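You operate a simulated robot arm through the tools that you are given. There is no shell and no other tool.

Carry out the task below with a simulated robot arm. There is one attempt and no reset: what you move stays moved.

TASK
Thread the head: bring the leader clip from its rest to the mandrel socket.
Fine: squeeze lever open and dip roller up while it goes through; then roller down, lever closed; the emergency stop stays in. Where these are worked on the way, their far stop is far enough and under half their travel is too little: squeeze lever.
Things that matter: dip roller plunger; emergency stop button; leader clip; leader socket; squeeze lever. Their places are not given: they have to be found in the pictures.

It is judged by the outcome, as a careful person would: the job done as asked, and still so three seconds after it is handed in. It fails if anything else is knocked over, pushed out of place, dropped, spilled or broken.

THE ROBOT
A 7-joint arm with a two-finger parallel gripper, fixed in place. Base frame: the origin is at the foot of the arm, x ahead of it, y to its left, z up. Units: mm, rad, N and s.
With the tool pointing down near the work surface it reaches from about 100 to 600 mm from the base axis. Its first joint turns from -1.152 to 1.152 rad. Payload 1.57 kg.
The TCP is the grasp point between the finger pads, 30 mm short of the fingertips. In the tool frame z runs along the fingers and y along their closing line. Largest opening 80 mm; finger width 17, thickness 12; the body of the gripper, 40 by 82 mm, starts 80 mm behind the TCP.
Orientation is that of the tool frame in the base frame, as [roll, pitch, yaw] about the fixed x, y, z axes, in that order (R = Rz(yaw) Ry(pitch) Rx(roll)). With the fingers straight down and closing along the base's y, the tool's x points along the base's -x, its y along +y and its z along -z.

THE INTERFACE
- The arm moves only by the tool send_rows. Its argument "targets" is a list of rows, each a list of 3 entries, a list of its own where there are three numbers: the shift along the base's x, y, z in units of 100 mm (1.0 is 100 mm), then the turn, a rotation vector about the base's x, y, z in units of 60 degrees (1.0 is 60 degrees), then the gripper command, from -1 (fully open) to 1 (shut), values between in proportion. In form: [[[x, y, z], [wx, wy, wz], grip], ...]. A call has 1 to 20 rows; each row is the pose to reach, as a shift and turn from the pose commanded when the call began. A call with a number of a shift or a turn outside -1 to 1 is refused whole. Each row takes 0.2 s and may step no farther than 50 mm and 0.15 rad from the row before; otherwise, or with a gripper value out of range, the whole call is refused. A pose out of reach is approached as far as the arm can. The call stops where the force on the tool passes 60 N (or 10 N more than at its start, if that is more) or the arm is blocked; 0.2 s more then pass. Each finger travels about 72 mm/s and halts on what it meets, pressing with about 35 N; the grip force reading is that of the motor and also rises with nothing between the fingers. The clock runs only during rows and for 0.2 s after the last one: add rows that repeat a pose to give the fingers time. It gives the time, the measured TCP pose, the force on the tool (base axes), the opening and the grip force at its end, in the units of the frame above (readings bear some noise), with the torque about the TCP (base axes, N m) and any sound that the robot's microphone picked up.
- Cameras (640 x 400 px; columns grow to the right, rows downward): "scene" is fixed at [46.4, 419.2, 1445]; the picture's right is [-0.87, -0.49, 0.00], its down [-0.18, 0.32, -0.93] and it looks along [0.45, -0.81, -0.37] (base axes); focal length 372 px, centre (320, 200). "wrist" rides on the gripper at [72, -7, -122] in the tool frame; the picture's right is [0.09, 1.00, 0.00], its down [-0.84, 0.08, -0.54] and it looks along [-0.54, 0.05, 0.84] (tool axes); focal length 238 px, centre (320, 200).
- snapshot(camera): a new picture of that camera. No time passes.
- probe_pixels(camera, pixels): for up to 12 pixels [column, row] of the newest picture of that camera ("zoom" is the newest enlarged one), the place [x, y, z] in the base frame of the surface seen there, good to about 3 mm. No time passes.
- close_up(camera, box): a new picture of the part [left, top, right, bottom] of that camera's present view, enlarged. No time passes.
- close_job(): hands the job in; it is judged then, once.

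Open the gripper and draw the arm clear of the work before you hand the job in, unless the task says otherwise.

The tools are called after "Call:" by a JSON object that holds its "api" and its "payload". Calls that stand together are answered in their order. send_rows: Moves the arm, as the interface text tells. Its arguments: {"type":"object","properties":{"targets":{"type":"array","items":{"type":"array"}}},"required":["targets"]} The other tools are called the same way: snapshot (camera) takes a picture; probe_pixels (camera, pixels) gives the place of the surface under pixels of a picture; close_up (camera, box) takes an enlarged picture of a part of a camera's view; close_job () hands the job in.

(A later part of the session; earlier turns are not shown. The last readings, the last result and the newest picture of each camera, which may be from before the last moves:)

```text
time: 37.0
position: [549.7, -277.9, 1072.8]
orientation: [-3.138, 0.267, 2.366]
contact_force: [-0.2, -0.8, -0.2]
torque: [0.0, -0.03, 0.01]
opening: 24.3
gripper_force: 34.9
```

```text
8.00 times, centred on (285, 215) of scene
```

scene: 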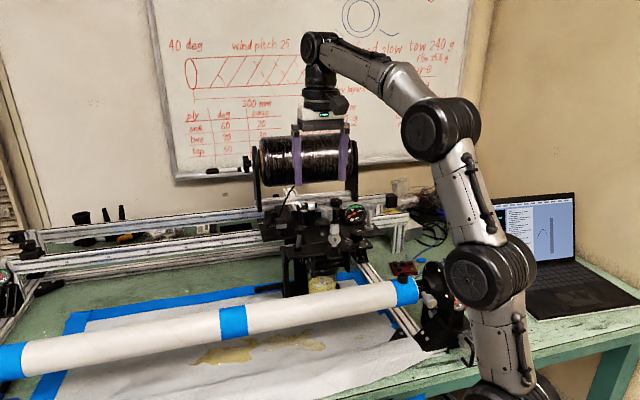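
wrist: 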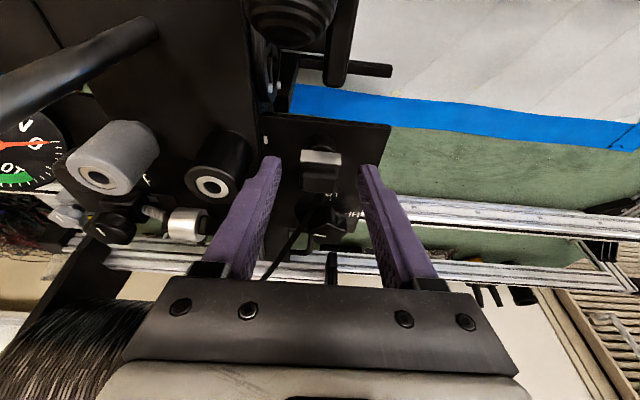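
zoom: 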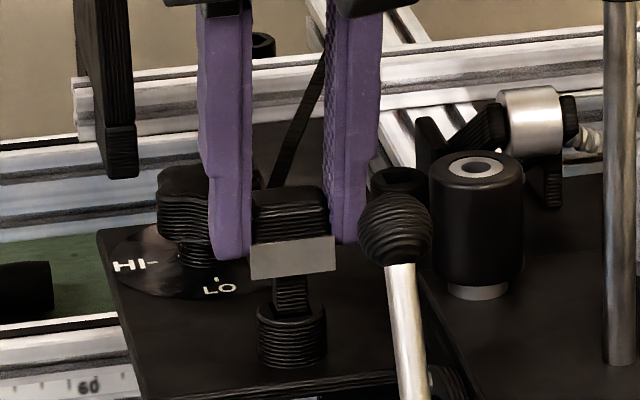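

The clip came up freely with a square peg beneath it and the tow following, which confirms it is the leader clip. I'll lift another 30 mm to clear the rest.

Call:
{"api": "send_rows", "payload": {"targets": [[[0, 0, 0.05], [0, 0, 0], 1], [[0, 0, 0.1], [0, 0, 0], 1], [[0, 0, 0.15], [0, 0, 0], 1], [[0, 0, 0.2], [0, 0, 0], 1], [[0, 0, 0.25], [0, 0, 0], 1], [[0, 0, 0.3], [0, 0, 0], 1], [[0, 0, 0.3], [0, 0, 0], 1]]}}

Call:
{"api": "close_up", "payload": {"camera": "scene", "box": [260, 180, 310, 240]}}

Call:
{"api": "snapshot", "payload": {"camera": "wrist"}}

```text
time: 38.6
position: [548.8, -279.6, 1102.7]
orientation: [-3.138, 0.267, 2.366]
contact_force: [-0.1, 0.3, -0.1]
torque: [0.0, 0.03, 0.0]
opening: 24.6
gripper_force: 35.0
```

```text
6.67 times, centred on (285, 210) of scene
```

zoom: 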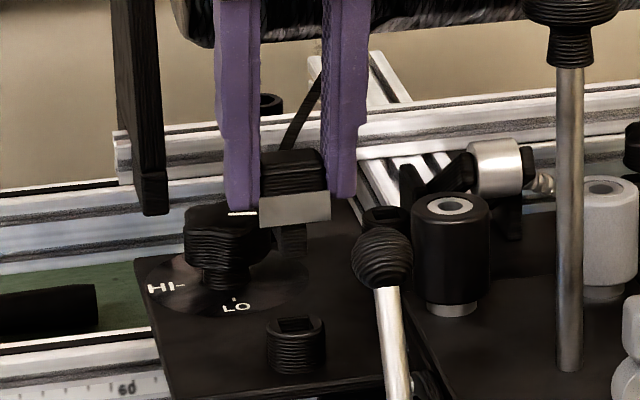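

```text
taken
```

wrist: 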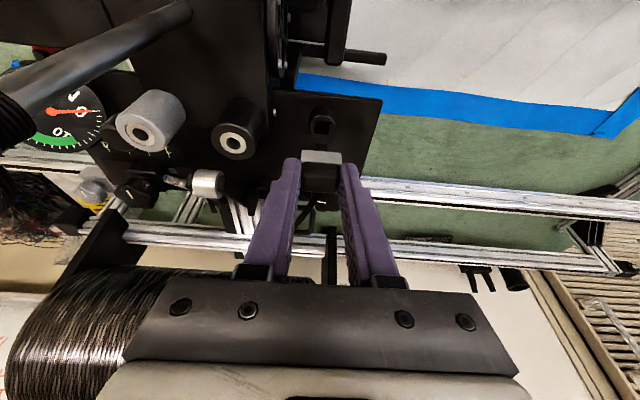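

The clip is free and its empty square-holed rest shows at zoom (297,330). I'll zoom on the peg to learn its length and how it sits in the grip.

Call:
{"api": "close_up", "payload": {"camera": "scene", "box": [275, 196, 295, 222]}}

Call:
{"api": "probe_pixels", "payload": {"camera": "zoom", "pixels": [[330, 180], [330, 215], [330, 250], [330, 300], [330, 330], [345, 310], [320, 160], [280, 215], [380, 210]]}}

Call:
{"api": "close_up", "payload": {"camera": "wrist", "box": [285, 100, 355, 220]}}

```text
15.38 times, centred on (285, 209) of scene
```

zoom: 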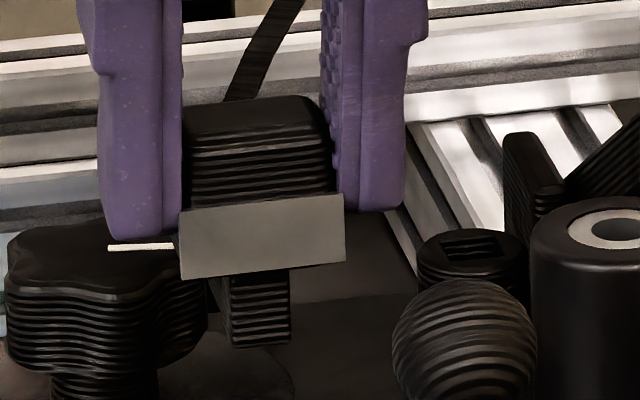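

```text
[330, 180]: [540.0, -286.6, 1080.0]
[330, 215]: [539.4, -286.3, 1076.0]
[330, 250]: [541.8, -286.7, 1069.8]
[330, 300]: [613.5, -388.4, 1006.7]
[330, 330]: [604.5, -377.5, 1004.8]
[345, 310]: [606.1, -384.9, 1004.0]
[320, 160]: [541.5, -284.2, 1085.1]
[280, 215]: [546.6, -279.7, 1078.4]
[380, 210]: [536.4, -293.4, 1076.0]
```

```text
3.33 times, centred on (320, 160) of wrist
```

zoom: 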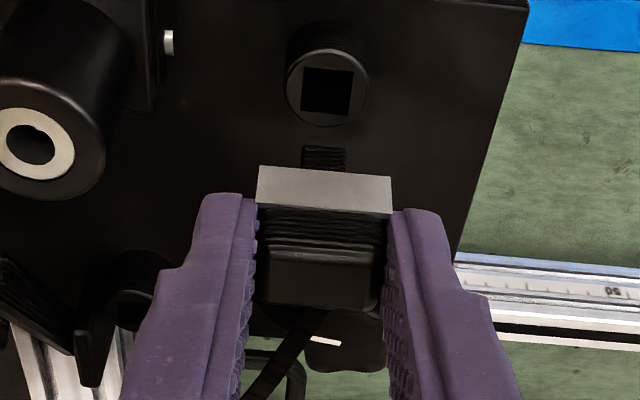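

The peg is square, centred under the block and about 13 mm long below the jaw plate. I'll probe the empty rest's rim to get the seating height and the peg-to-grip relation.

Call:
{"api": "close_up", "payload": {"camera": "wrist", "box": [300, 100, 340, 140]}}

Call:
{"api": "probe_pixels", "payload": {"camera": "zoom", "pixels": [[230, 220], [260, 150], [330, 130], [420, 160], [440, 230], [420, 290], [340, 330], [260, 290], [340, 240], [240, 180], [430, 190], [380, 320]]}}

```text
10.00 times, centred on (320, 120) of wrist
```

zoom: 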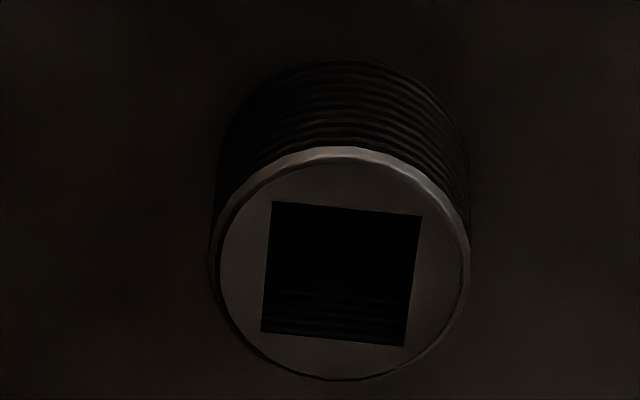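

```text
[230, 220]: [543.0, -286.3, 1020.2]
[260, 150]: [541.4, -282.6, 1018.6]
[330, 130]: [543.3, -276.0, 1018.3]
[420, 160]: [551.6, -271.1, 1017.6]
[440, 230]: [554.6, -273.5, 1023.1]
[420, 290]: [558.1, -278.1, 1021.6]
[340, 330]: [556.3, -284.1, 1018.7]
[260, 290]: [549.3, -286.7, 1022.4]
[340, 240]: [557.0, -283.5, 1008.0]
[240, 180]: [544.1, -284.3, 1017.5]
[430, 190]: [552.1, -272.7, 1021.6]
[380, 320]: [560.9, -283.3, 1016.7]
```

With the clip 42 mm above its rest, the rest's hole centre is at wrist pixel (321.9,127.4), which is the exact picture I want to reproduce over the mandrel socket. Before carrying I'll probe the headstock heights and the tow, then start moving forward and up.

Call:
{"api": "snapshot", "payload": {"camera": "scene"}}

Call:
{"api": "probe_pixels", "payload": {"camera": "scene", "pixels": [[452, 262], [436, 262], [428, 270], [430, 262], [445, 270], [419, 299], [424, 280], [405, 271], [440, 285], [455, 275]]}}

Call:
{"api": "send_rows", "payload": {"targets": [[[-0.09, 0.088, 0.18], [0, 0, 0], 1], [[-0.178, 0.176, 0.37], [0, 0, 0], 1], [[-0.267, 0.264, 0.56], [0, 0, 0], 1], [[-0.356, 0.352, 0.75], [0, 0, 0], 1], [[-0.356, 0.352, 0.75], [0, 0, 0], 1]]}}

Call:
{"api": "snapshot", "payload": {"camera": "wrist"}}

```text
taken
```

scene: 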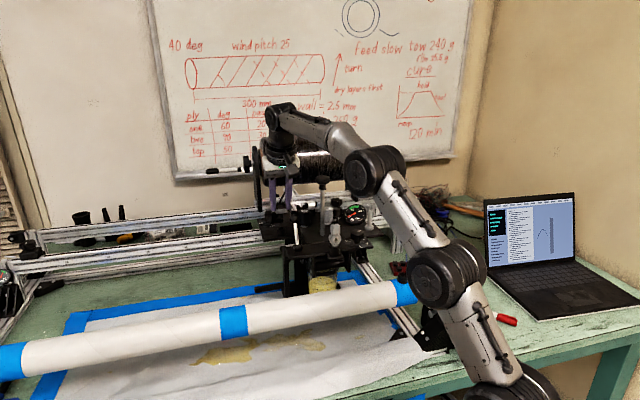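

```text
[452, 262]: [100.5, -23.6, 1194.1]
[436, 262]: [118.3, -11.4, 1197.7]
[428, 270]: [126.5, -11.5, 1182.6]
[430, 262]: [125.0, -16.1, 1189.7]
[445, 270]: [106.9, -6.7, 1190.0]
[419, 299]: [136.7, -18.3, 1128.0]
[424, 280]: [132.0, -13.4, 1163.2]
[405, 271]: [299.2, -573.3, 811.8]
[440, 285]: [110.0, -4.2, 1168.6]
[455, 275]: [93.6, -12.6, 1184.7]
```

```text
time: 39.8
position: [514.8, -243.2, 1176.5]
orientation: [-3.138, 0.267, 2.367]
contact_force: [0.7, 0.4, 0.4]
torque: [-0.01, 0.0, 0.01]
opening: 24.4
gripper_force: 35.0
```

```text
taken
```

wrist: 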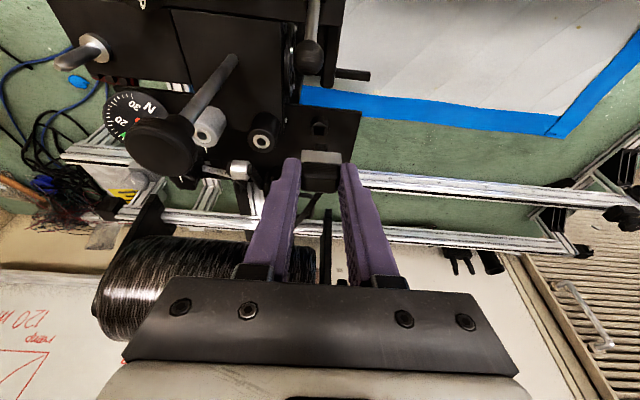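

The clip is held firmly and the lever and raised knob are well clear. I'll carry it forward over the lever toward the mandrel line at z≈1180.

Call:
{"api": "send_rows", "payload": {"targets": [[[-0.18, 0.18, 0.05], [0, 0, 0], 1], [[-0.36, 0.357, 0.05], [0, 0, 0], 1], [[-0.54, 0.535, 0.05], [0, 0, 0], 1], [[-0.72, 0.712, 0.05], [0, 0, 0], 1], [[-0.92, 0.91, 0.05], [0, 0, 0], 1], [[-0.92, 0.91, 0.05], [0, 0, 0], 1]]}}

Call:
{"api": "snapshot", "payload": {"camera": "wrist"}}

Call:
{"api": "snapshot", "payload": {"camera": "scene"}}

```text
time: 41.2
position: [421.2, -152.3, 1181.6]
orientation: [-3.139, 0.266, 2.367]
contact_force: [0.1, 1.0, -0.5]
torque: [0.01, 0.0, 0.01]
opening: 24.5
gripper_force: 35.5
```

```text
taken
```

wrist: 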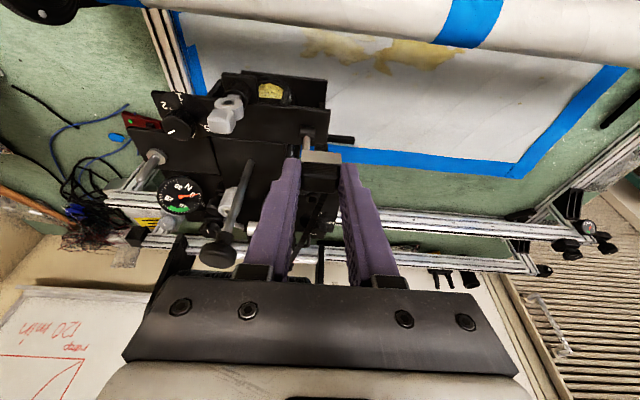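

```text
taken
```

scene: 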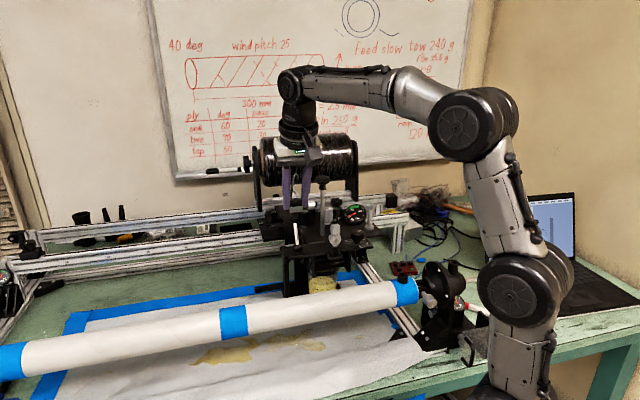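

All clear; the mandrel and its blue tape are ahead at the top of the wrist view. I'll complete the forward move to above the mandrel line and begin travelling along it toward the socket.

Call:
{"api": "send_rows", "payload": {"targets": [[[-0.24, 0.236, 0], [0, 0, 0], 1], [[-0.476, 0.471, -0.1], [0, 0, 0], 1], [[-0.65, 0.295, -0.2], [0, 0, 0], 1], [[-0.82, 0.123, -0.3], [0, 0, 0], 1], [[-0.97, -0.03, -0.4], [0, 0, 0], 1], [[-0.97, -0.03, -0.4], [0, 0, 0], 1]]}}

Call:
{"api": "snapshot", "payload": {"camera": "wrist"}}

```text
time: 42.6
position: [324.9, -155.9, 1142.4]
orientation: [-3.139, 0.268, 2.367]
contact_force: [0.6, -0.3, 0.3]
torque: [0.0, 0.01, 0.02]
opening: 24.6
gripper_force: 34.8
```

```text
taken
```

wrist: 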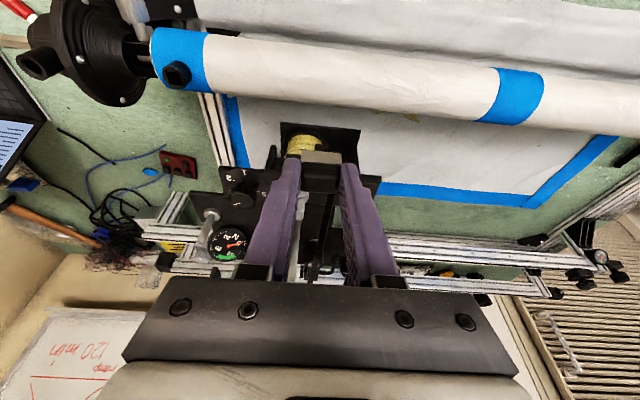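

The socket shows at wrist (178,73) and the headstock at (90,45). I'll probe the headstock heights so the gripper clears it beside the socket.

Call:
{"api": "probe_pixels", "payload": {"camera": "wrist", "pixels": [[40, 65], [60, 30], [90, 20], [110, 50], [125, 70], [135, 45], [80, 60], [120, 100], [178, 73], [155, 50]]}}

Call:
{"api": "close_up", "payload": {"camera": "wrist", "box": [10, 0, 220, 120]}}

```text
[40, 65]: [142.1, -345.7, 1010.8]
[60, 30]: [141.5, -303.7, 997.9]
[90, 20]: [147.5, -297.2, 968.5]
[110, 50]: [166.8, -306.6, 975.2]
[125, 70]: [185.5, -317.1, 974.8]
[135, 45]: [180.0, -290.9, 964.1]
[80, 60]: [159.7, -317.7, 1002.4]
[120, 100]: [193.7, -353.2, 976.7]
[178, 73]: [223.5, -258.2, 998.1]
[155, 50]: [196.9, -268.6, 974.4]
```

```text
3.05 times, centred on (115, 60) of wrist
```

zoom: 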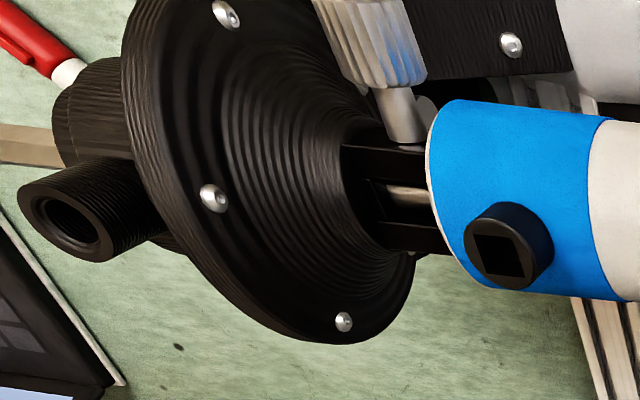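

The headstock tops out near z≈1010 at more than 45 mm beyond the socket, so the fingers (tips at z≥1008 when seated) will clear it. I'll continue along the mandrel to near the socket.

Call:
{"api": "send_rows", "payload": {"targets": [[[-0.25, -0.253, 0], [0, 0, 0], 1], [[-0.5, -0.506, -0.1], [0, 0, 0], 1], [[-0.75, -0.76, -0.2], [0, 0, 0], 1], [[-0.97, -0.98, -0.3], [0, 0, 0], 1], [[-0.97, -0.98, -0.3], [0, 0, 0], 1]]}}

Call:
{"api": "snapshot", "payload": {"camera": "wrist"}}

```text
time: 43.8
position: [227.7, -254.5, 1113.1]
orientation: [-3.139, 0.267, 2.367]
contact_force: [0.4, -0.5, -0.3]
torque: [-0.04, -0.02, -0.02]
opening: 24.3
gripper_force: 34.9
```

```text
taken
```

wrist: 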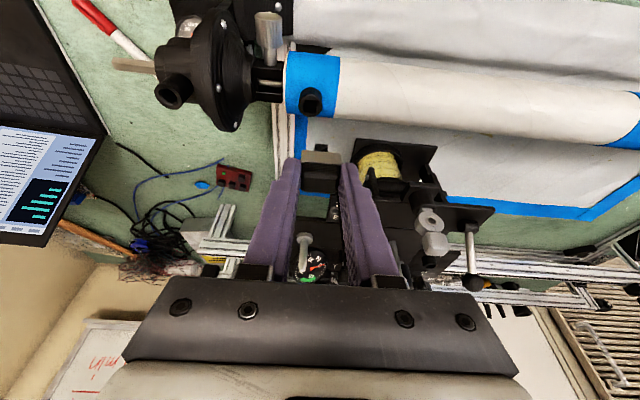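

The socket is at wrist (311,102), nearly under the clip. I'll zoom on the hole to compute its offset.

Call:
{"api": "close_up", "payload": {"camera": "wrist", "box": [290, 80, 330, 120]}}

Call:
{"api": "probe_pixels", "payload": {"camera": "zoom", "pixels": [[240, 220], [150, 220], [330, 230], [240, 320], [240, 160], [180, 280], [300, 290], [330, 160]]}}

```text
10.00 times, centred on (310, 100) of wrist
```

zoom: 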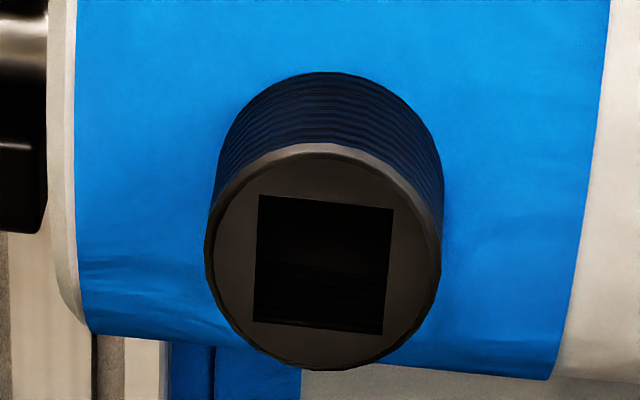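

```text
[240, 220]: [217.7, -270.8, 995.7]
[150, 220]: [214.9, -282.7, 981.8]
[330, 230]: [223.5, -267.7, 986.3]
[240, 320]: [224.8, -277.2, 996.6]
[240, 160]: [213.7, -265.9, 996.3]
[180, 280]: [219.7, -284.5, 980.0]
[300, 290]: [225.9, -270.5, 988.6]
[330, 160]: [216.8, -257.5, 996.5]
```

The hole centre computes to (224.3,-267.7), so the grip point should be at about (220.4,-261.7). I'll move there at z≈1079, which is the same 42 mm above seating as my reference picture, and compare.

Call:
{"api": "send_rows", "payload": {"targets": [[[-0.04, -0.04, -0.1], [0, 0, 0], 1], [[-0.073, -0.072, -0.2], [0, 0, 0], 1], [[-0.073, -0.072, -0.34], [0, 0, 0], 1], [[-0.073, -0.072, -0.34], [0, 0, 0], 1]]}}

Call:
{"api": "snapshot", "payload": {"camera": "wrist"}}

Call:
{"api": "close_up", "payload": {"camera": "wrist", "box": [300, 100, 340, 140]}}

Call:
{"api": "close_up", "payload": {"camera": "scene", "box": [380, 235, 430, 295]}}

```text
time: 44.8
position: [221.1, -261.5, 1078.5]
orientation: [-3.138, 0.266, 2.367]
contact_force: [-0.7, -0.1, -1.0]
torque: [0.03, 0.0, 0.02]
opening: 24.5
gripper_force: 35.3
```

```text
taken
```

wrist: 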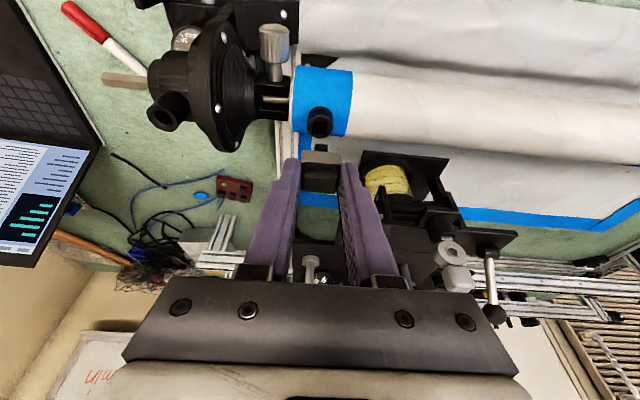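

```text
10.00 times, centred on (320, 120) of wrist
```

zoom: 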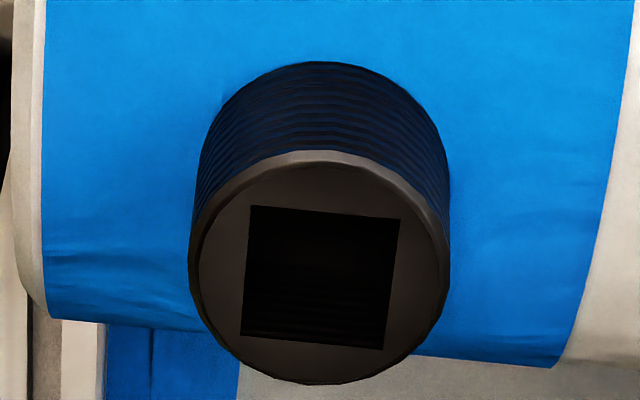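

```text
6.67 times, centred on (405, 265) of scene
```

zoom: 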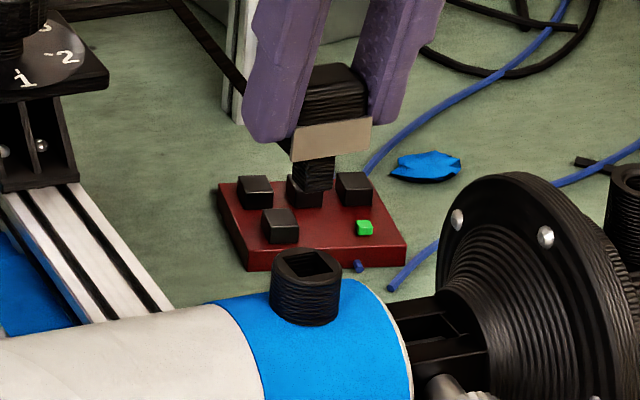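

The hole matches the reference in size and skew (edges about 149 px against 150), but sits 2.0 px left and 0.4 px low of the reference. I'll trim by (-0.8,-1.6) mm and compare again.

Call:
{"api": "send_rows", "payload": {"targets": [[[-0.008, -0.0155, 0], [0, 0, 0], 1], [[-0.008, -0.0155, 0], [0, 0, 0], 1]]}}

Call:
{"api": "close_up", "payload": {"camera": "wrist", "box": [300, 100, 340, 140]}}

```text
time: 45.4
position: [220.2, -261.1, 1078.4]
orientation: [-3.137, 0.268, 2.367]
contact_force: [-0.1, 0.2, 0.0]
torque: [-0.01, -0.02, 0.01]
opening: 24.3
gripper_force: 35.5
```

```text
10.00 times, centred on (320, 120) of wrist
```

zoom: 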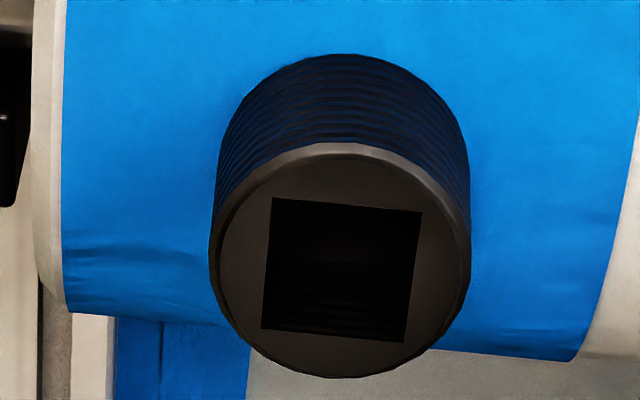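

The hole now coincides with the reference to within 0.3 px. I'll check that the clip hasn't shifted in the grip by comparing with the same enlarged view as before.

Call:
{"api": "close_up", "payload": {"camera": "wrist", "box": [285, 100, 355, 220]}}

Call:
{"api": "close_up", "payload": {"camera": "scene", "box": [385, 240, 425, 285]}}

```text
3.33 times, centred on (320, 160) of wrist
```

zoom: 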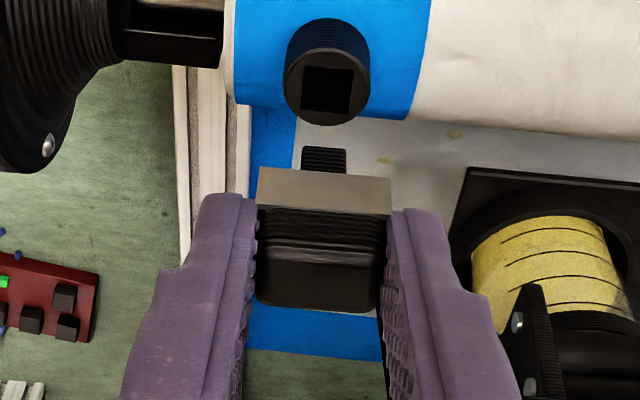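

```text
8.89 times, centred on (405, 262) of scene
```

zoom: 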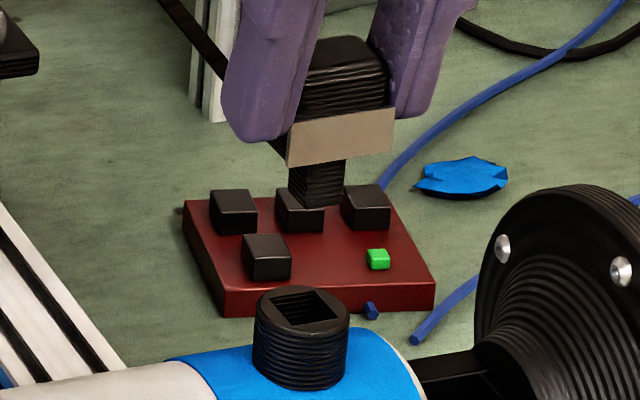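

The clip sits in the grip exactly as in the reference. I'll descend 24 mm straight down with a 0.2 mm trim, then look before the peg enters.

Call:
{"api": "send_rows", "payload": {"targets": [[[-0.002, 0.002, -0.06], [0, 0, 0], 1], [[-0.002, 0.002, -0.12], [0, 0, 0], 1], [[-0.002, 0.002, -0.18], [0, 0, 0], 1], [[-0.002, 0.002, -0.24], [0, 0, 0], 1], [[-0.002, 0.002, -0.24], [0, 0, 0], 1]]}}

Call:
{"api": "close_up", "payload": {"camera": "wrist", "box": [290, 110, 350, 190]}}

Call:
{"api": "close_up", "payload": {"camera": "scene", "box": [385, 240, 425, 285]}}

```text
time: 46.6
position: [219.9, -262.2, 1055.3]
orientation: [-3.14, 0.266, 2.367]
contact_force: [0.6, 0.3, -0.5]
torque: [0.01, -0.01, -0.01]
opening: 24.3
gripper_force: 34.6
```

```text
5.00 times, centred on (320, 150) of wrist
```

zoom: 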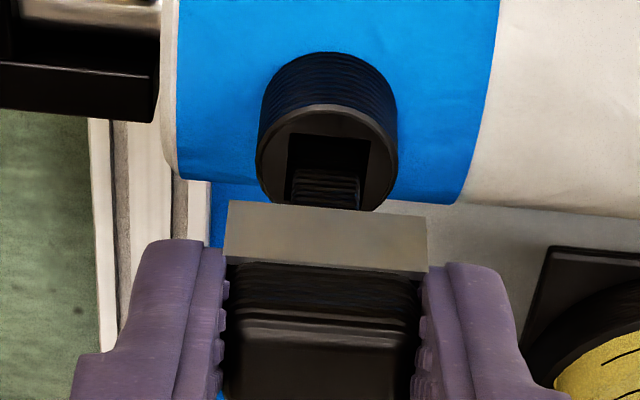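

```text
8.89 times, centred on (405, 262) of scene
```

zoom: 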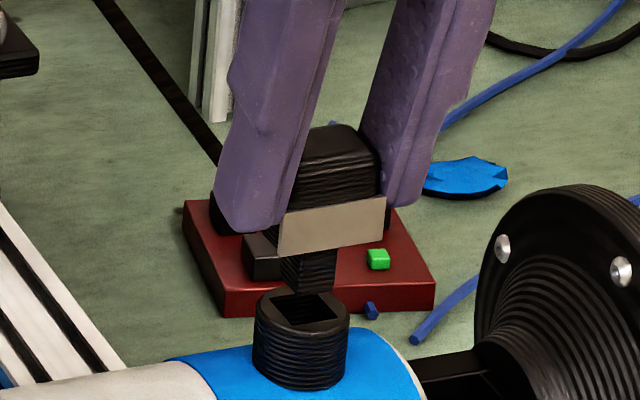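

The peg is just above the hole, at scene zoom (309,290) against the hole at (303,307). I'll zoom in more to check its lateral alignment before entry.

Call:
{"api": "close_up", "payload": {"camera": "scene", "box": [394, 262, 414, 282]}}

Call:
{"api": "close_up", "payload": {"camera": "wrist", "box": [305, 125, 340, 155]}}

```text
16.00 times, centred on (404, 272) of scene
```

zoom: 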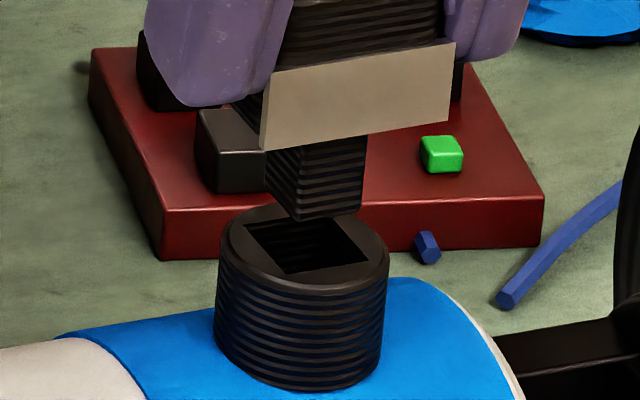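

```text
13.33 times, centred on (322, 140) of wrist
```

zoom: 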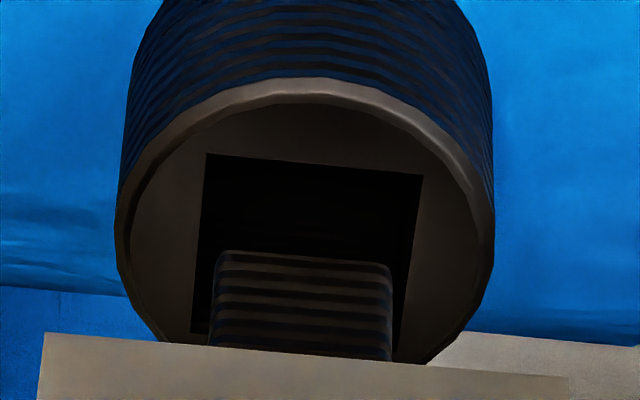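

In the wrist view the peg tip (columns 215–391) is centred in the hole (198–410) with about 1 mm to spare each side. I'll lower 8 mm in 2 mm steps and read the force.

Call:
{"api": "send_rows", "payload": {"targets": [[[0, 0, -0.02], [0, 0, 0], 1], [[0, 0, -0.04], [0, 0, 0], 1], [[0, 0, -0.06], [0, 0, 0], 1], [[0, 0, -0.08], [0, 0, 0], 1], [[0, 0, -0.08], [0, 0, 0], 1]]}}

Call:
{"api": "close_up", "payload": {"camera": "scene", "box": [394, 262, 414, 282]}}

Call:
{"api": "close_up", "payload": {"camera": "wrist", "box": [305, 125, 340, 155]}}

```text
time: 47.8
position: [220.4, -262.8, 1046.1]
orientation: [-3.137, 0.267, 2.367]
contact_force: [-0.5, 0.1, -0.2]
torque: [0.0, 0.03, 0.04]
opening: 24.2
gripper_force: 35.0
```

```text
16.00 times, centred on (404, 272) of scene
```

zoom: 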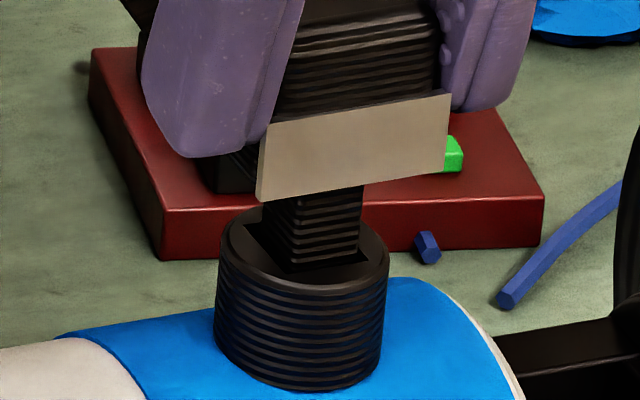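

```text
13.33 times, centred on (322, 140) of wrist
```

zoom: 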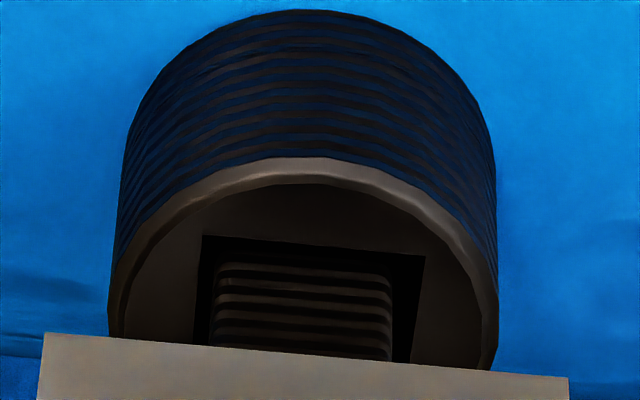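

The peg is entering the hole with no force. I'll lower 5 mm more.

Call:
{"api": "send_rows", "payload": {"targets": [[[0, 0, -0.015], [0, 0, 0], 1], [[0, 0, -0.03], [0, 0, 0], 1], [[0, 0, -0.05], [0, 0, 0], 1], [[0, 0, -0.05], [0, 0, 0], 1]]}}

Call:
{"api": "close_up", "payload": {"camera": "scene", "box": [394, 262, 414, 282]}}

```text
time: 48.8
position: [219.1, -261.9, 1041.2]
orientation: [-3.14, 0.268, 2.365]
contact_force: [0.3, -0.3, -0.1]
torque: [-0.01, 0.02, -0.01]
opening: 24.2
gripper_force: 34.9
```

```text
16.00 times, centred on (404, 272) of scene
```

zoom: 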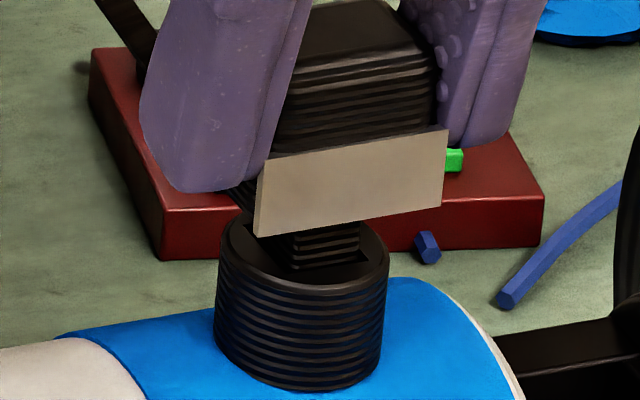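

The peg is sliding into the socket, still with no force. I'll lower another 4 mm in 1 mm steps toward the seat.

Call:
{"api": "send_rows", "payload": {"targets": [[[0, 0, -0.01], [0, 0, 0], 1], [[0, 0, -0.02], [0, 0, 0], 1], [[0, 0, -0.03], [0, 0, 0], 1], [[0, 0, -0.04], [0, 0, 0], 1], [[0, 0, -0.04], [0, 0, 0], 1]]}}

Call:
{"api": "close_up", "payload": {"camera": "scene", "box": [394, 262, 414, 282]}}

```text
time: 50.0
position: [219.7, -262.3, 1038.2]
orientation: [-3.139, 0.266, 2.367]
contact_force: [-0.1, 0.2, -0.9]
torque: [-0.03, 0.0, -0.01]
opening: 24.2
gripper_force: 34.7
```

```text
16.00 times, centred on (404, 272) of scene
```

zoom: 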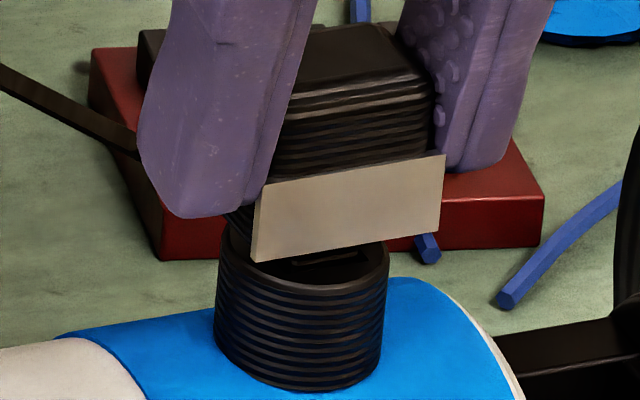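

Still no contact force at z≈1038. I'll lower in 0.7 mm steps until it bottoms.

Call:
{"api": "send_rows", "payload": {"targets": [[[0, 0, -0.007], [0, 0, 0], 1], [[0, 0, -0.014], [0, 0, 0], 1], [[0, 0, -0.014], [0, 0, 0], 1]]}}

Call:
{"api": "close_up", "payload": {"camera": "scene", "box": [394, 262, 414, 282]}}

```text
time: 50.8
position: [219.6, -262.3, 1036.7]
orientation: [-3.138, 0.271, 2.368]
contact_force: [-0.4, 1.9, 13.7]
torque: [0.04, -0.06, 0.02]
opening: 24.3
gripper_force: 35.0
```

```text
16.00 times, centred on (404, 272) of scene
```

zoom: 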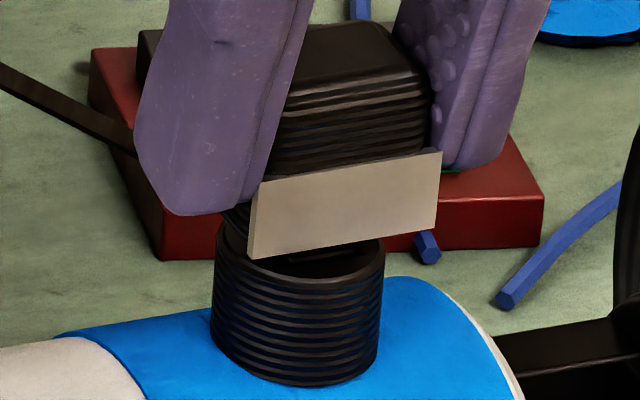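

Contact force of 13.7 N came at z≈1036.7, exactly the predicted seating height, so the peg is home. I'll relieve the pressure by 0.7 mm, open the fingers a little, and check that the clip stays.

Call:
{"api": "send_rows", "payload": {"targets": [[[0, 0, 0.007], [0, 0, 0], 1], [[0, 0, 0.007], [0, 0, 0], 0.25], [[0, 0, 0.007], [0, 0, 0], -0.05], [[0, 0, 0.007], [0, 0, 0], -0.05], [[0, 0, 0.007], [0, 0, 0], -0.05]]}}

Call:
{"api": "close_up", "payload": {"camera": "scene", "box": [394, 262, 414, 282]}}

Call:
{"api": "close_up", "payload": {"camera": "wrist", "box": [270, 110, 370, 210]}}

```text
time: 52.0
position: [219.4, -263.0, 1036.4]
orientation: [-3.138, 0.265, 2.367]
contact_force: [0.6, -0.3, 0.5]
torque: [0.0, 0.0, -0.04]
opening: 42.0
gripper_force: 0.0
```

```text
16.00 times, centred on (404, 272) of scene
```

zoom: 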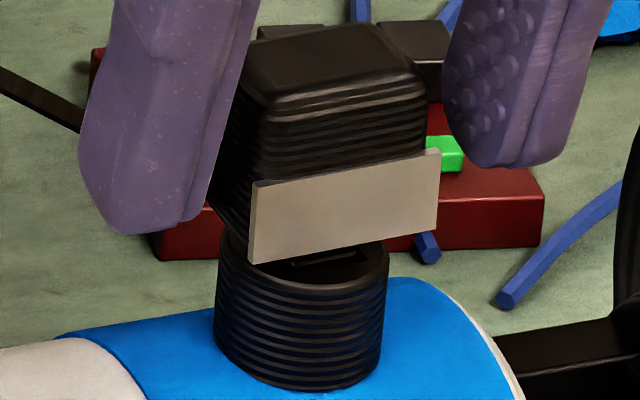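

```text
4.00 times, centred on (320, 160) of wrist
```

zoom: 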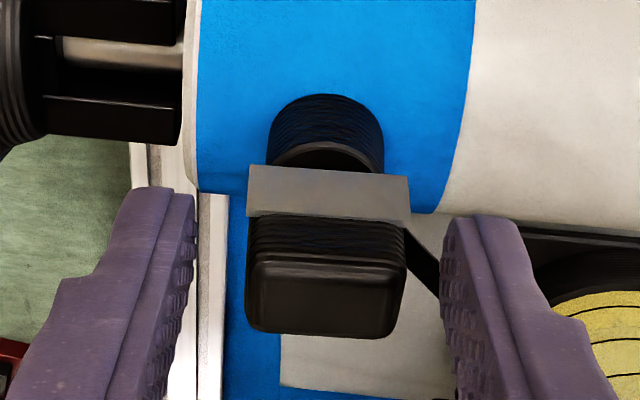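

The clip stands in the socket on its own. I'll raise the open fingers straight up 60 mm, checking that nothing drags.

Call:
{"api": "send_rows", "payload": {"targets": [[[0, 0, 0.05], [0, 0, 0], -0.05], [[0, 0, 0.1], [0, 0, 0], -0.05], [[0, 0, 0.2], [0, 0, 0], -0.05], [[0, 0, 0.4], [0, 0, 0], -0.05], [[0, 0, 0.6], [0, 0, 0], -0.05], [[0, 0, 0.6], [0, 0, 0], -0.05]]}}

Call:
{"api": "close_up", "payload": {"camera": "scene", "box": [390, 255, 418, 287]}}

Call:
{"api": "close_up", "payload": {"camera": "wrist", "box": [270, 60, 370, 160]}}

```text
time: 53.4
position: [220.3, -262.6, 1096.2]
orientation: [-3.139, 0.267, 2.367]
contact_force: [1.5, 0.1, 0.0]
torque: [-0.01, 0.0, 0.01]
opening: 41.9
gripper_force: 0.1
```

```text
12.50 times, centred on (404, 271) of scene
```

zoom: 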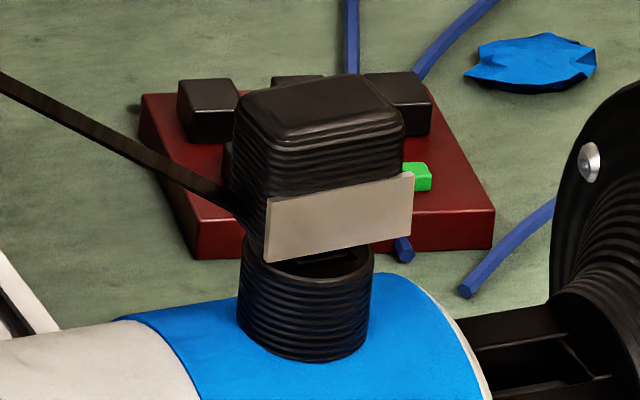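

```text
4.00 times, centred on (320, 110) of wrist
```

zoom: 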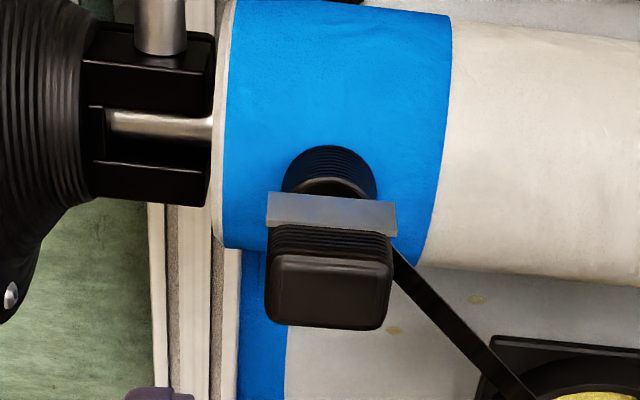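

The clip is standing upright in the socket with the tow attached. I'll probe its top and the rim to confirm it is seated as deep as in its rest (top about 29.5 mm above the rim).

Call:
{"api": "probe_pixels", "payload": {"camera": "zoom", "pixels": [[330, 290], [300, 290], [360, 290], [330, 310], [330, 270], [330, 215], [345, 300], [310, 270]]}}

Call:
{"api": "close_up", "payload": {"camera": "scene", "box": [396, 258, 414, 282]}}

Call:
{"api": "probe_pixels", "payload": {"camera": "zoom", "pixels": [[320, 100], [300, 120], [360, 90], [320, 130], [300, 160], [300, 230], [350, 220], [270, 260], [320, 265], [360, 250], [300, 290], [250, 230]]}}

```text
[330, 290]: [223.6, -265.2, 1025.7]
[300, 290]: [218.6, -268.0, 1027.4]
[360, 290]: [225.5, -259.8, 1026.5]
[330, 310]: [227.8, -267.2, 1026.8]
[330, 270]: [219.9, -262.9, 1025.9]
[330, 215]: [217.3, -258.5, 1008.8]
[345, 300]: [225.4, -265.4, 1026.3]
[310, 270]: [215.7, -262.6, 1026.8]
```

```text
16.00 times, centred on (405, 270) of scene
```

zoom: 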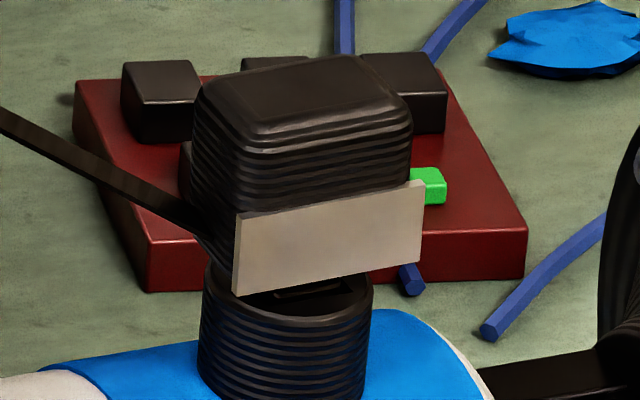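

```text
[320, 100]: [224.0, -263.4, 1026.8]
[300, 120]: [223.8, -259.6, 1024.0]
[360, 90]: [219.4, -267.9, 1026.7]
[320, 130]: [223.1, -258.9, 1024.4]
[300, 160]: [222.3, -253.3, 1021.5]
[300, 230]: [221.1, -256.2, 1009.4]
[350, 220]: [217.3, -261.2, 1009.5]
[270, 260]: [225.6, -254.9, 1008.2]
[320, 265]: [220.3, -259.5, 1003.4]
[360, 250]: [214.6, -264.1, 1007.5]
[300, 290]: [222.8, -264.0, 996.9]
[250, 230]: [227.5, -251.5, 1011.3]
```

The clip's top is at z≈1026.5 over a rim at 997, the same 29.5 mm as in its rest, so it is fully seated. Next is the roller: I'll rise and swing over to the front of the raised plunger knob.

Call:
{"api": "send_rows", "payload": {"targets": [[[0, 0, 0.4], [0, 0, 0], -0.3], [[0.05, 0.0, 0.8], [0, 0, 0], -0.3], [[0.35, 0.05, 0.92], [0, 0, 0], -0.3], [[0.7, 0.08, 0.92], [0, 0, 0], -0.3], [[1.0, 0.1, 0.92], [0, 0, 0], -0.3], [[1.0, 0.1, 0.92], [0, 0, 0], -0.3]]}}

Call:
{"api": "snapshot", "payload": {"camera": "wrist"}}

Call:
{"api": "snapshot", "payload": {"camera": "scene"}}

```text
time: 54.8
position: [320.5, -252.3, 1189.3]
orientation: [-3.139, 0.268, 2.366]
contact_force: [0.6, 0.1, -0.9]
torque: [0.03, -0.01, 0.01]
opening: 52.1
gripper_force: 0.1
```

```text
taken
```

wrist: 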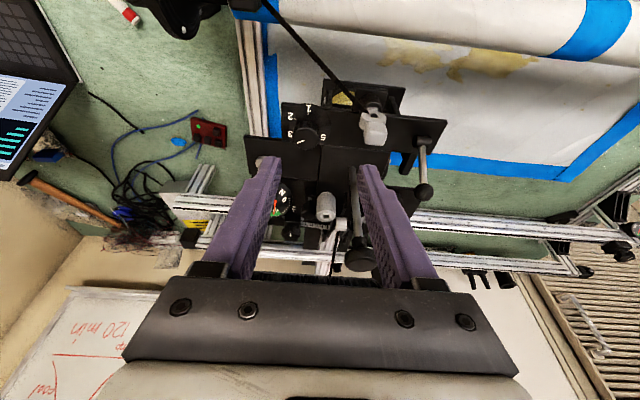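

```text
taken
```

scene: 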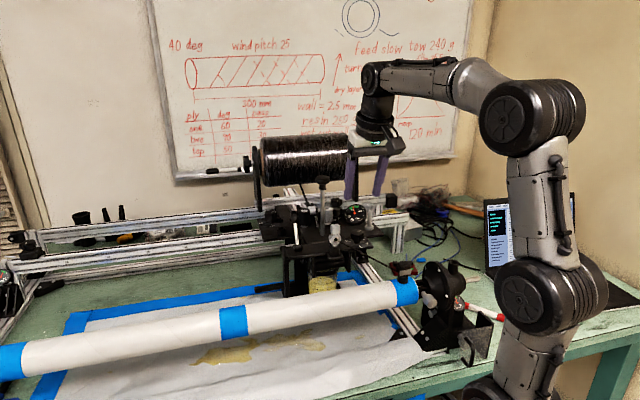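

The knob is at wrist (360,258), behind and to the right. I'll move to directly in front of it at head height, 50 mm short.

Call:
{"api": "send_rows", "payload": {"targets": [[[0.26, -0.013, 0], [0, 0, 0], -0.3], [[0.52, -0.026, -0.01], [0, 0, 0], -0.3], [[0.787, -0.039, -0.01], [0, 0, 0], -0.3], [[0.787, -0.039, -0.01], [0, 0, 0], -0.3]]}}

Call:
{"api": "snapshot", "payload": {"camera": "wrist"}}

Call:
{"api": "close_up", "payload": {"camera": "scene", "box": [280, 160, 380, 250]}}

```text
time: 55.8
position: [397.9, -256.6, 1189.1]
orientation: [-3.139, 0.267, 2.366]
contact_force: [0.2, 0.6, 0.1]
torque: [0.03, 0.02, 0.0]
opening: 52.0
gripper_force: 0.1
```

```text
taken
```

wrist: 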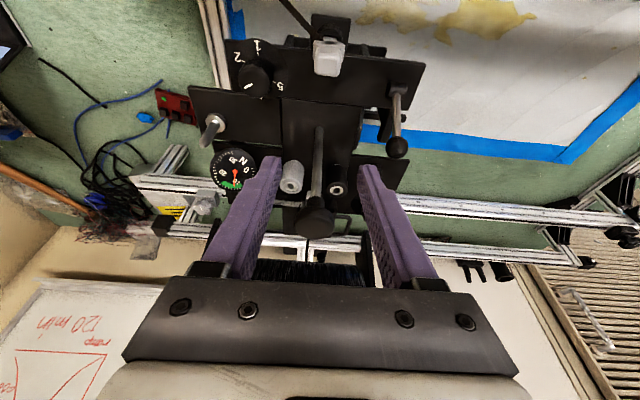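

```text
4.44 times, centred on (330, 205) of scene
```

zoom: 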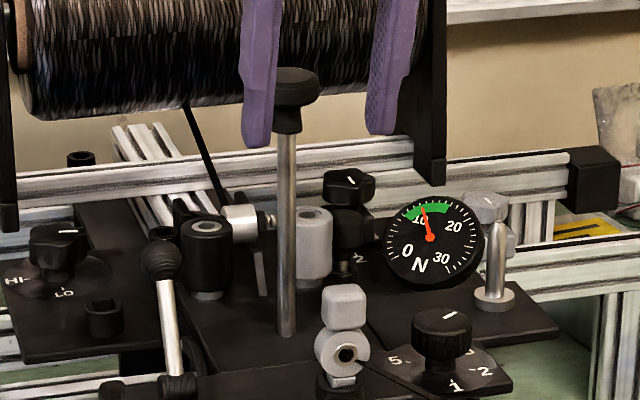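

The tow is now routed through the payout eye, scene zoom (345,355), and the gauge has risen to about 10 N in its green band. I'll probe the knob's exact position before straddling it.

Call:
{"api": "close_up", "payload": {"camera": "wrist", "box": [280, 180, 350, 260]}}

Call:
{"api": "probe_pixels", "payload": {"camera": "zoom", "pixels": [[310, 220], [270, 220], [350, 220], [310, 180], [310, 250], [310, 140]]}}

Call:
{"api": "close_up", "payload": {"camera": "scene", "box": [306, 166, 346, 246]}}

Call:
{"api": "probe_pixels", "payload": {"camera": "zoom", "pixels": [[280, 80], [280, 105], [270, 90], [290, 90], [285, 130], [283, 250]]}}

```text
5.00 times, centred on (315, 220) of wrist
```

zoom: 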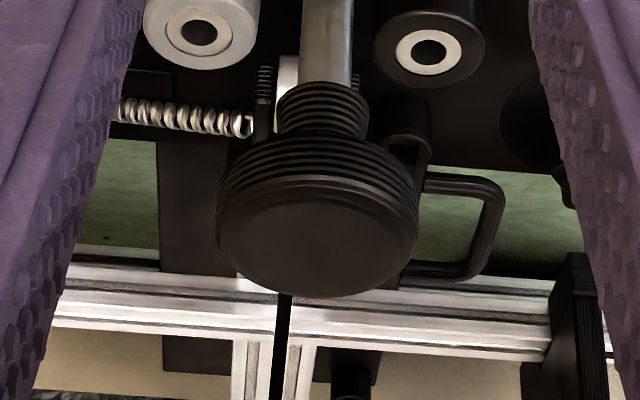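

```text
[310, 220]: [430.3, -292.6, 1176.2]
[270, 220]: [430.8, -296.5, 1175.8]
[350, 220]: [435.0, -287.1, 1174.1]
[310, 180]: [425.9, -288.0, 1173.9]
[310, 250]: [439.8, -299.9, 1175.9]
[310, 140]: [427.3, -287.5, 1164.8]
```

```text
5.00 times, centred on (326, 206) of scene
```

zoom: 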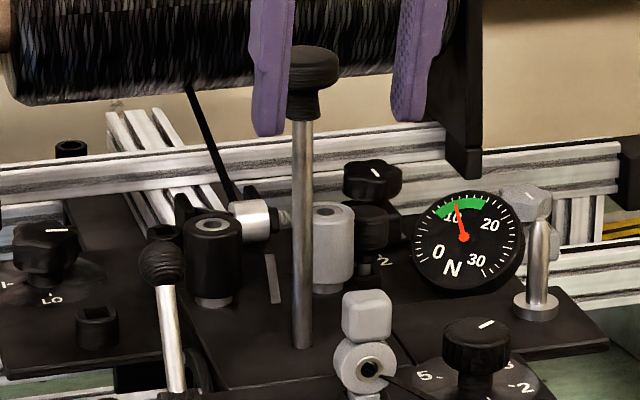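

```text
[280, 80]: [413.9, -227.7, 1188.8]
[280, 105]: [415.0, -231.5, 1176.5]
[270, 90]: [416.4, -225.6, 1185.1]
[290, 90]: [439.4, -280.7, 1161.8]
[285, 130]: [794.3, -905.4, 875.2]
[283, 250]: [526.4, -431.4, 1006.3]
```

The knob head is centred at (438,-296) with its top at z≈1175. I'll slide forward so the open fingers straddle it.

Call:
{"api": "send_rows", "payload": {"targets": [[[0.12, -0.115, -0.01], [0, 0, 0], -0.3], [[0.24, -0.23, -0.01], [0, 0, 0], -0.3], [[0.368, -0.348, -0.01], [0, 0, 0], -0.3], [[0.368, -0.348, -0.01], [0, 0, 0], -0.3]]}}

Call:
{"api": "close_up", "payload": {"camera": "wrist", "box": [250, 120, 390, 240]}}

Call:
{"api": "close_up", "payload": {"camera": "scene", "box": [290, 160, 350, 220]}}

```text
time: 56.8
position: [434.1, -290.8, 1186.5]
orientation: [-3.139, 0.266, 2.367]
contact_force: [-0.1, 0.1, 0.2]
torque: [-0.01, 0.05, 0.0]
opening: 51.9
gripper_force: 0.0
```

```text
3.33 times, centred on (320, 180) of wrist
```

zoom: 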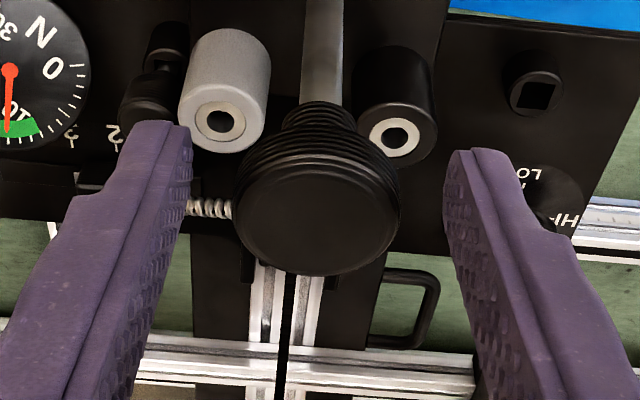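

```text
6.67 times, centred on (320, 190) of scene
```

zoom: 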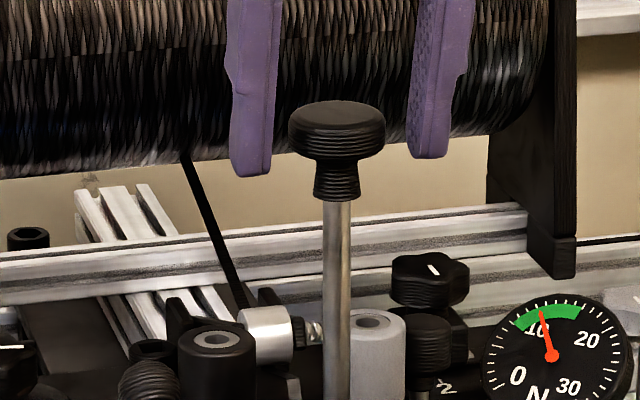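

The knob head is centred between the pads. I'll close on it and begin pushing down 8 mm to check it follows.

Call:
{"api": "send_rows", "payload": {"targets": [[[0, 0, 0], [0, 0, 0], 0.1], [[0, 0, 0], [0, 0, 0], 1], [[0, 0, 0], [0, 0, 0], 1], [[0, 0, -0.04], [0, 0, 0], 1], [[0, 0, -0.08], [0, 0, 0], 1], [[0, 0, -0.08], [0, 0, 0], 1]]}}

Call:
{"api": "close_up", "payload": {"camera": "scene", "box": [290, 160, 350, 240]}}

```text
time: 58.2
position: [435.1, -291.3, 1178.9]
orientation: [-3.138, 0.267, 2.368]
contact_force: [-3.1, -1.5, 2.8]
torque: [-0.24, -0.07, -0.06]
opening: 32.9
gripper_force: 41.1
```

```text
5.00 times, centred on (320, 200) of scene
```

zoom: 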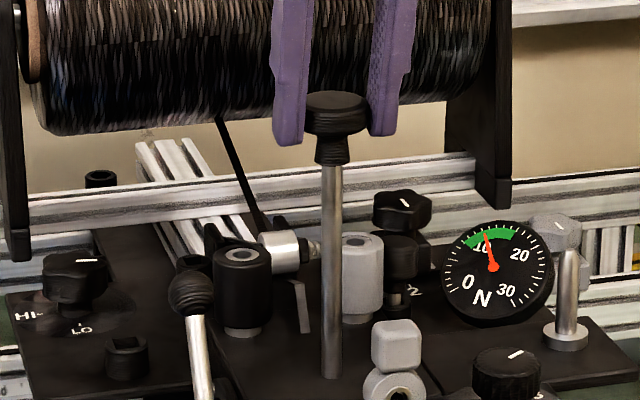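

It follows with about 3 N of drag. I'll push it down another 60 mm.

Call:
{"api": "send_rows", "payload": {"targets": [[[0, 0, -0.1], [0, 0, 0], 1], [[0, 0, -0.2], [0, 0, 0], 1], [[0, 0, -0.3], [0, 0, 0], 1], [[0, 0, -0.4], [0, 0, 0], 1], [[0, 0, -0.5], [0, 0, 0], 1], [[0, 0, -0.6], [0, 0, 0], 1], [[0, 0, -0.6], [0, 0, 0], 1]]}}

Call:
{"api": "close_up", "payload": {"camera": "scene", "box": [290, 170, 350, 290]}}

```text
time: 59.8
position: [435.0, -290.9, 1118.6]
orientation: [-3.139, 0.266, 2.368]
contact_force: [-1.1, -4.8, 0.4]
torque: [-0.1, -0.03, -0.03]
opening: 33.0
gripper_force: 40.7
```

```text
3.33 times, centred on (320, 230) of scene
```

zoom: 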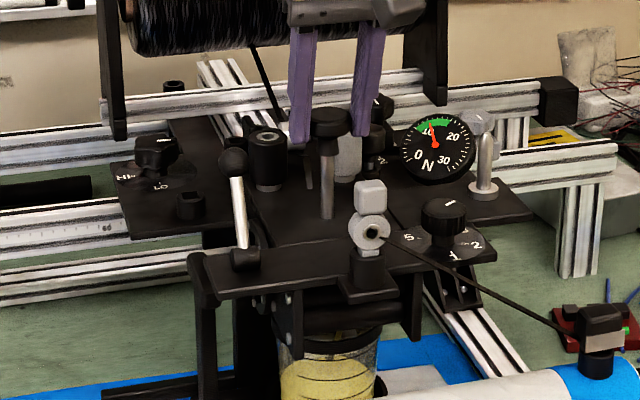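

The knob is going down smoothly, and the tow now runs from the payout eye to the clip on the mandrel. I'll push 36 mm further, then finish in small steps to its bottom stop.

Call:
{"api": "send_rows", "payload": {"targets": [[[0, 0, -0.08], [0, 0, 0], 1], [[0, 0, -0.16], [0, 0, 0], 1], [[0, 0, -0.24], [0, 0, 0], 1], [[0, 0, -0.32], [0, 0, 0], 1], [[0, 0, -0.36], [0, 0, 0], 1], [[0, 0, -0.36], [0, 0, 0], 1]]}}

Call:
{"api": "close_up", "payload": {"camera": "scene", "box": [290, 190, 350, 290]}}

```text
time: 61.2
position: [434.4, -291.1, 1082.2]
orientation: [-3.136, 0.267, 2.367]
contact_force: [-4.3, 2.2, 2.8]
torque: [-0.15, -0.1, 0.04]
opening: 32.9
gripper_force: 41.5
```

```text
4.00 times, centred on (320, 240) of scene
```

zoom: 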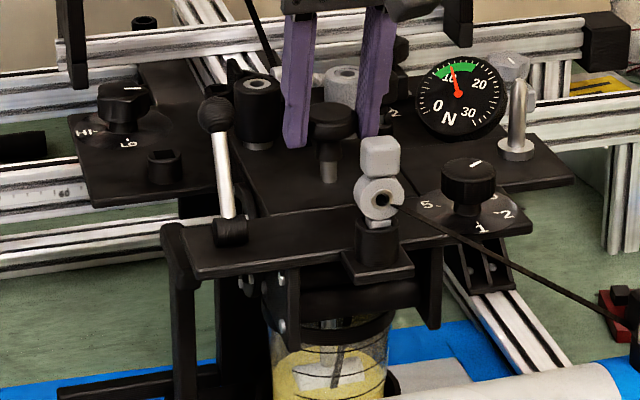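

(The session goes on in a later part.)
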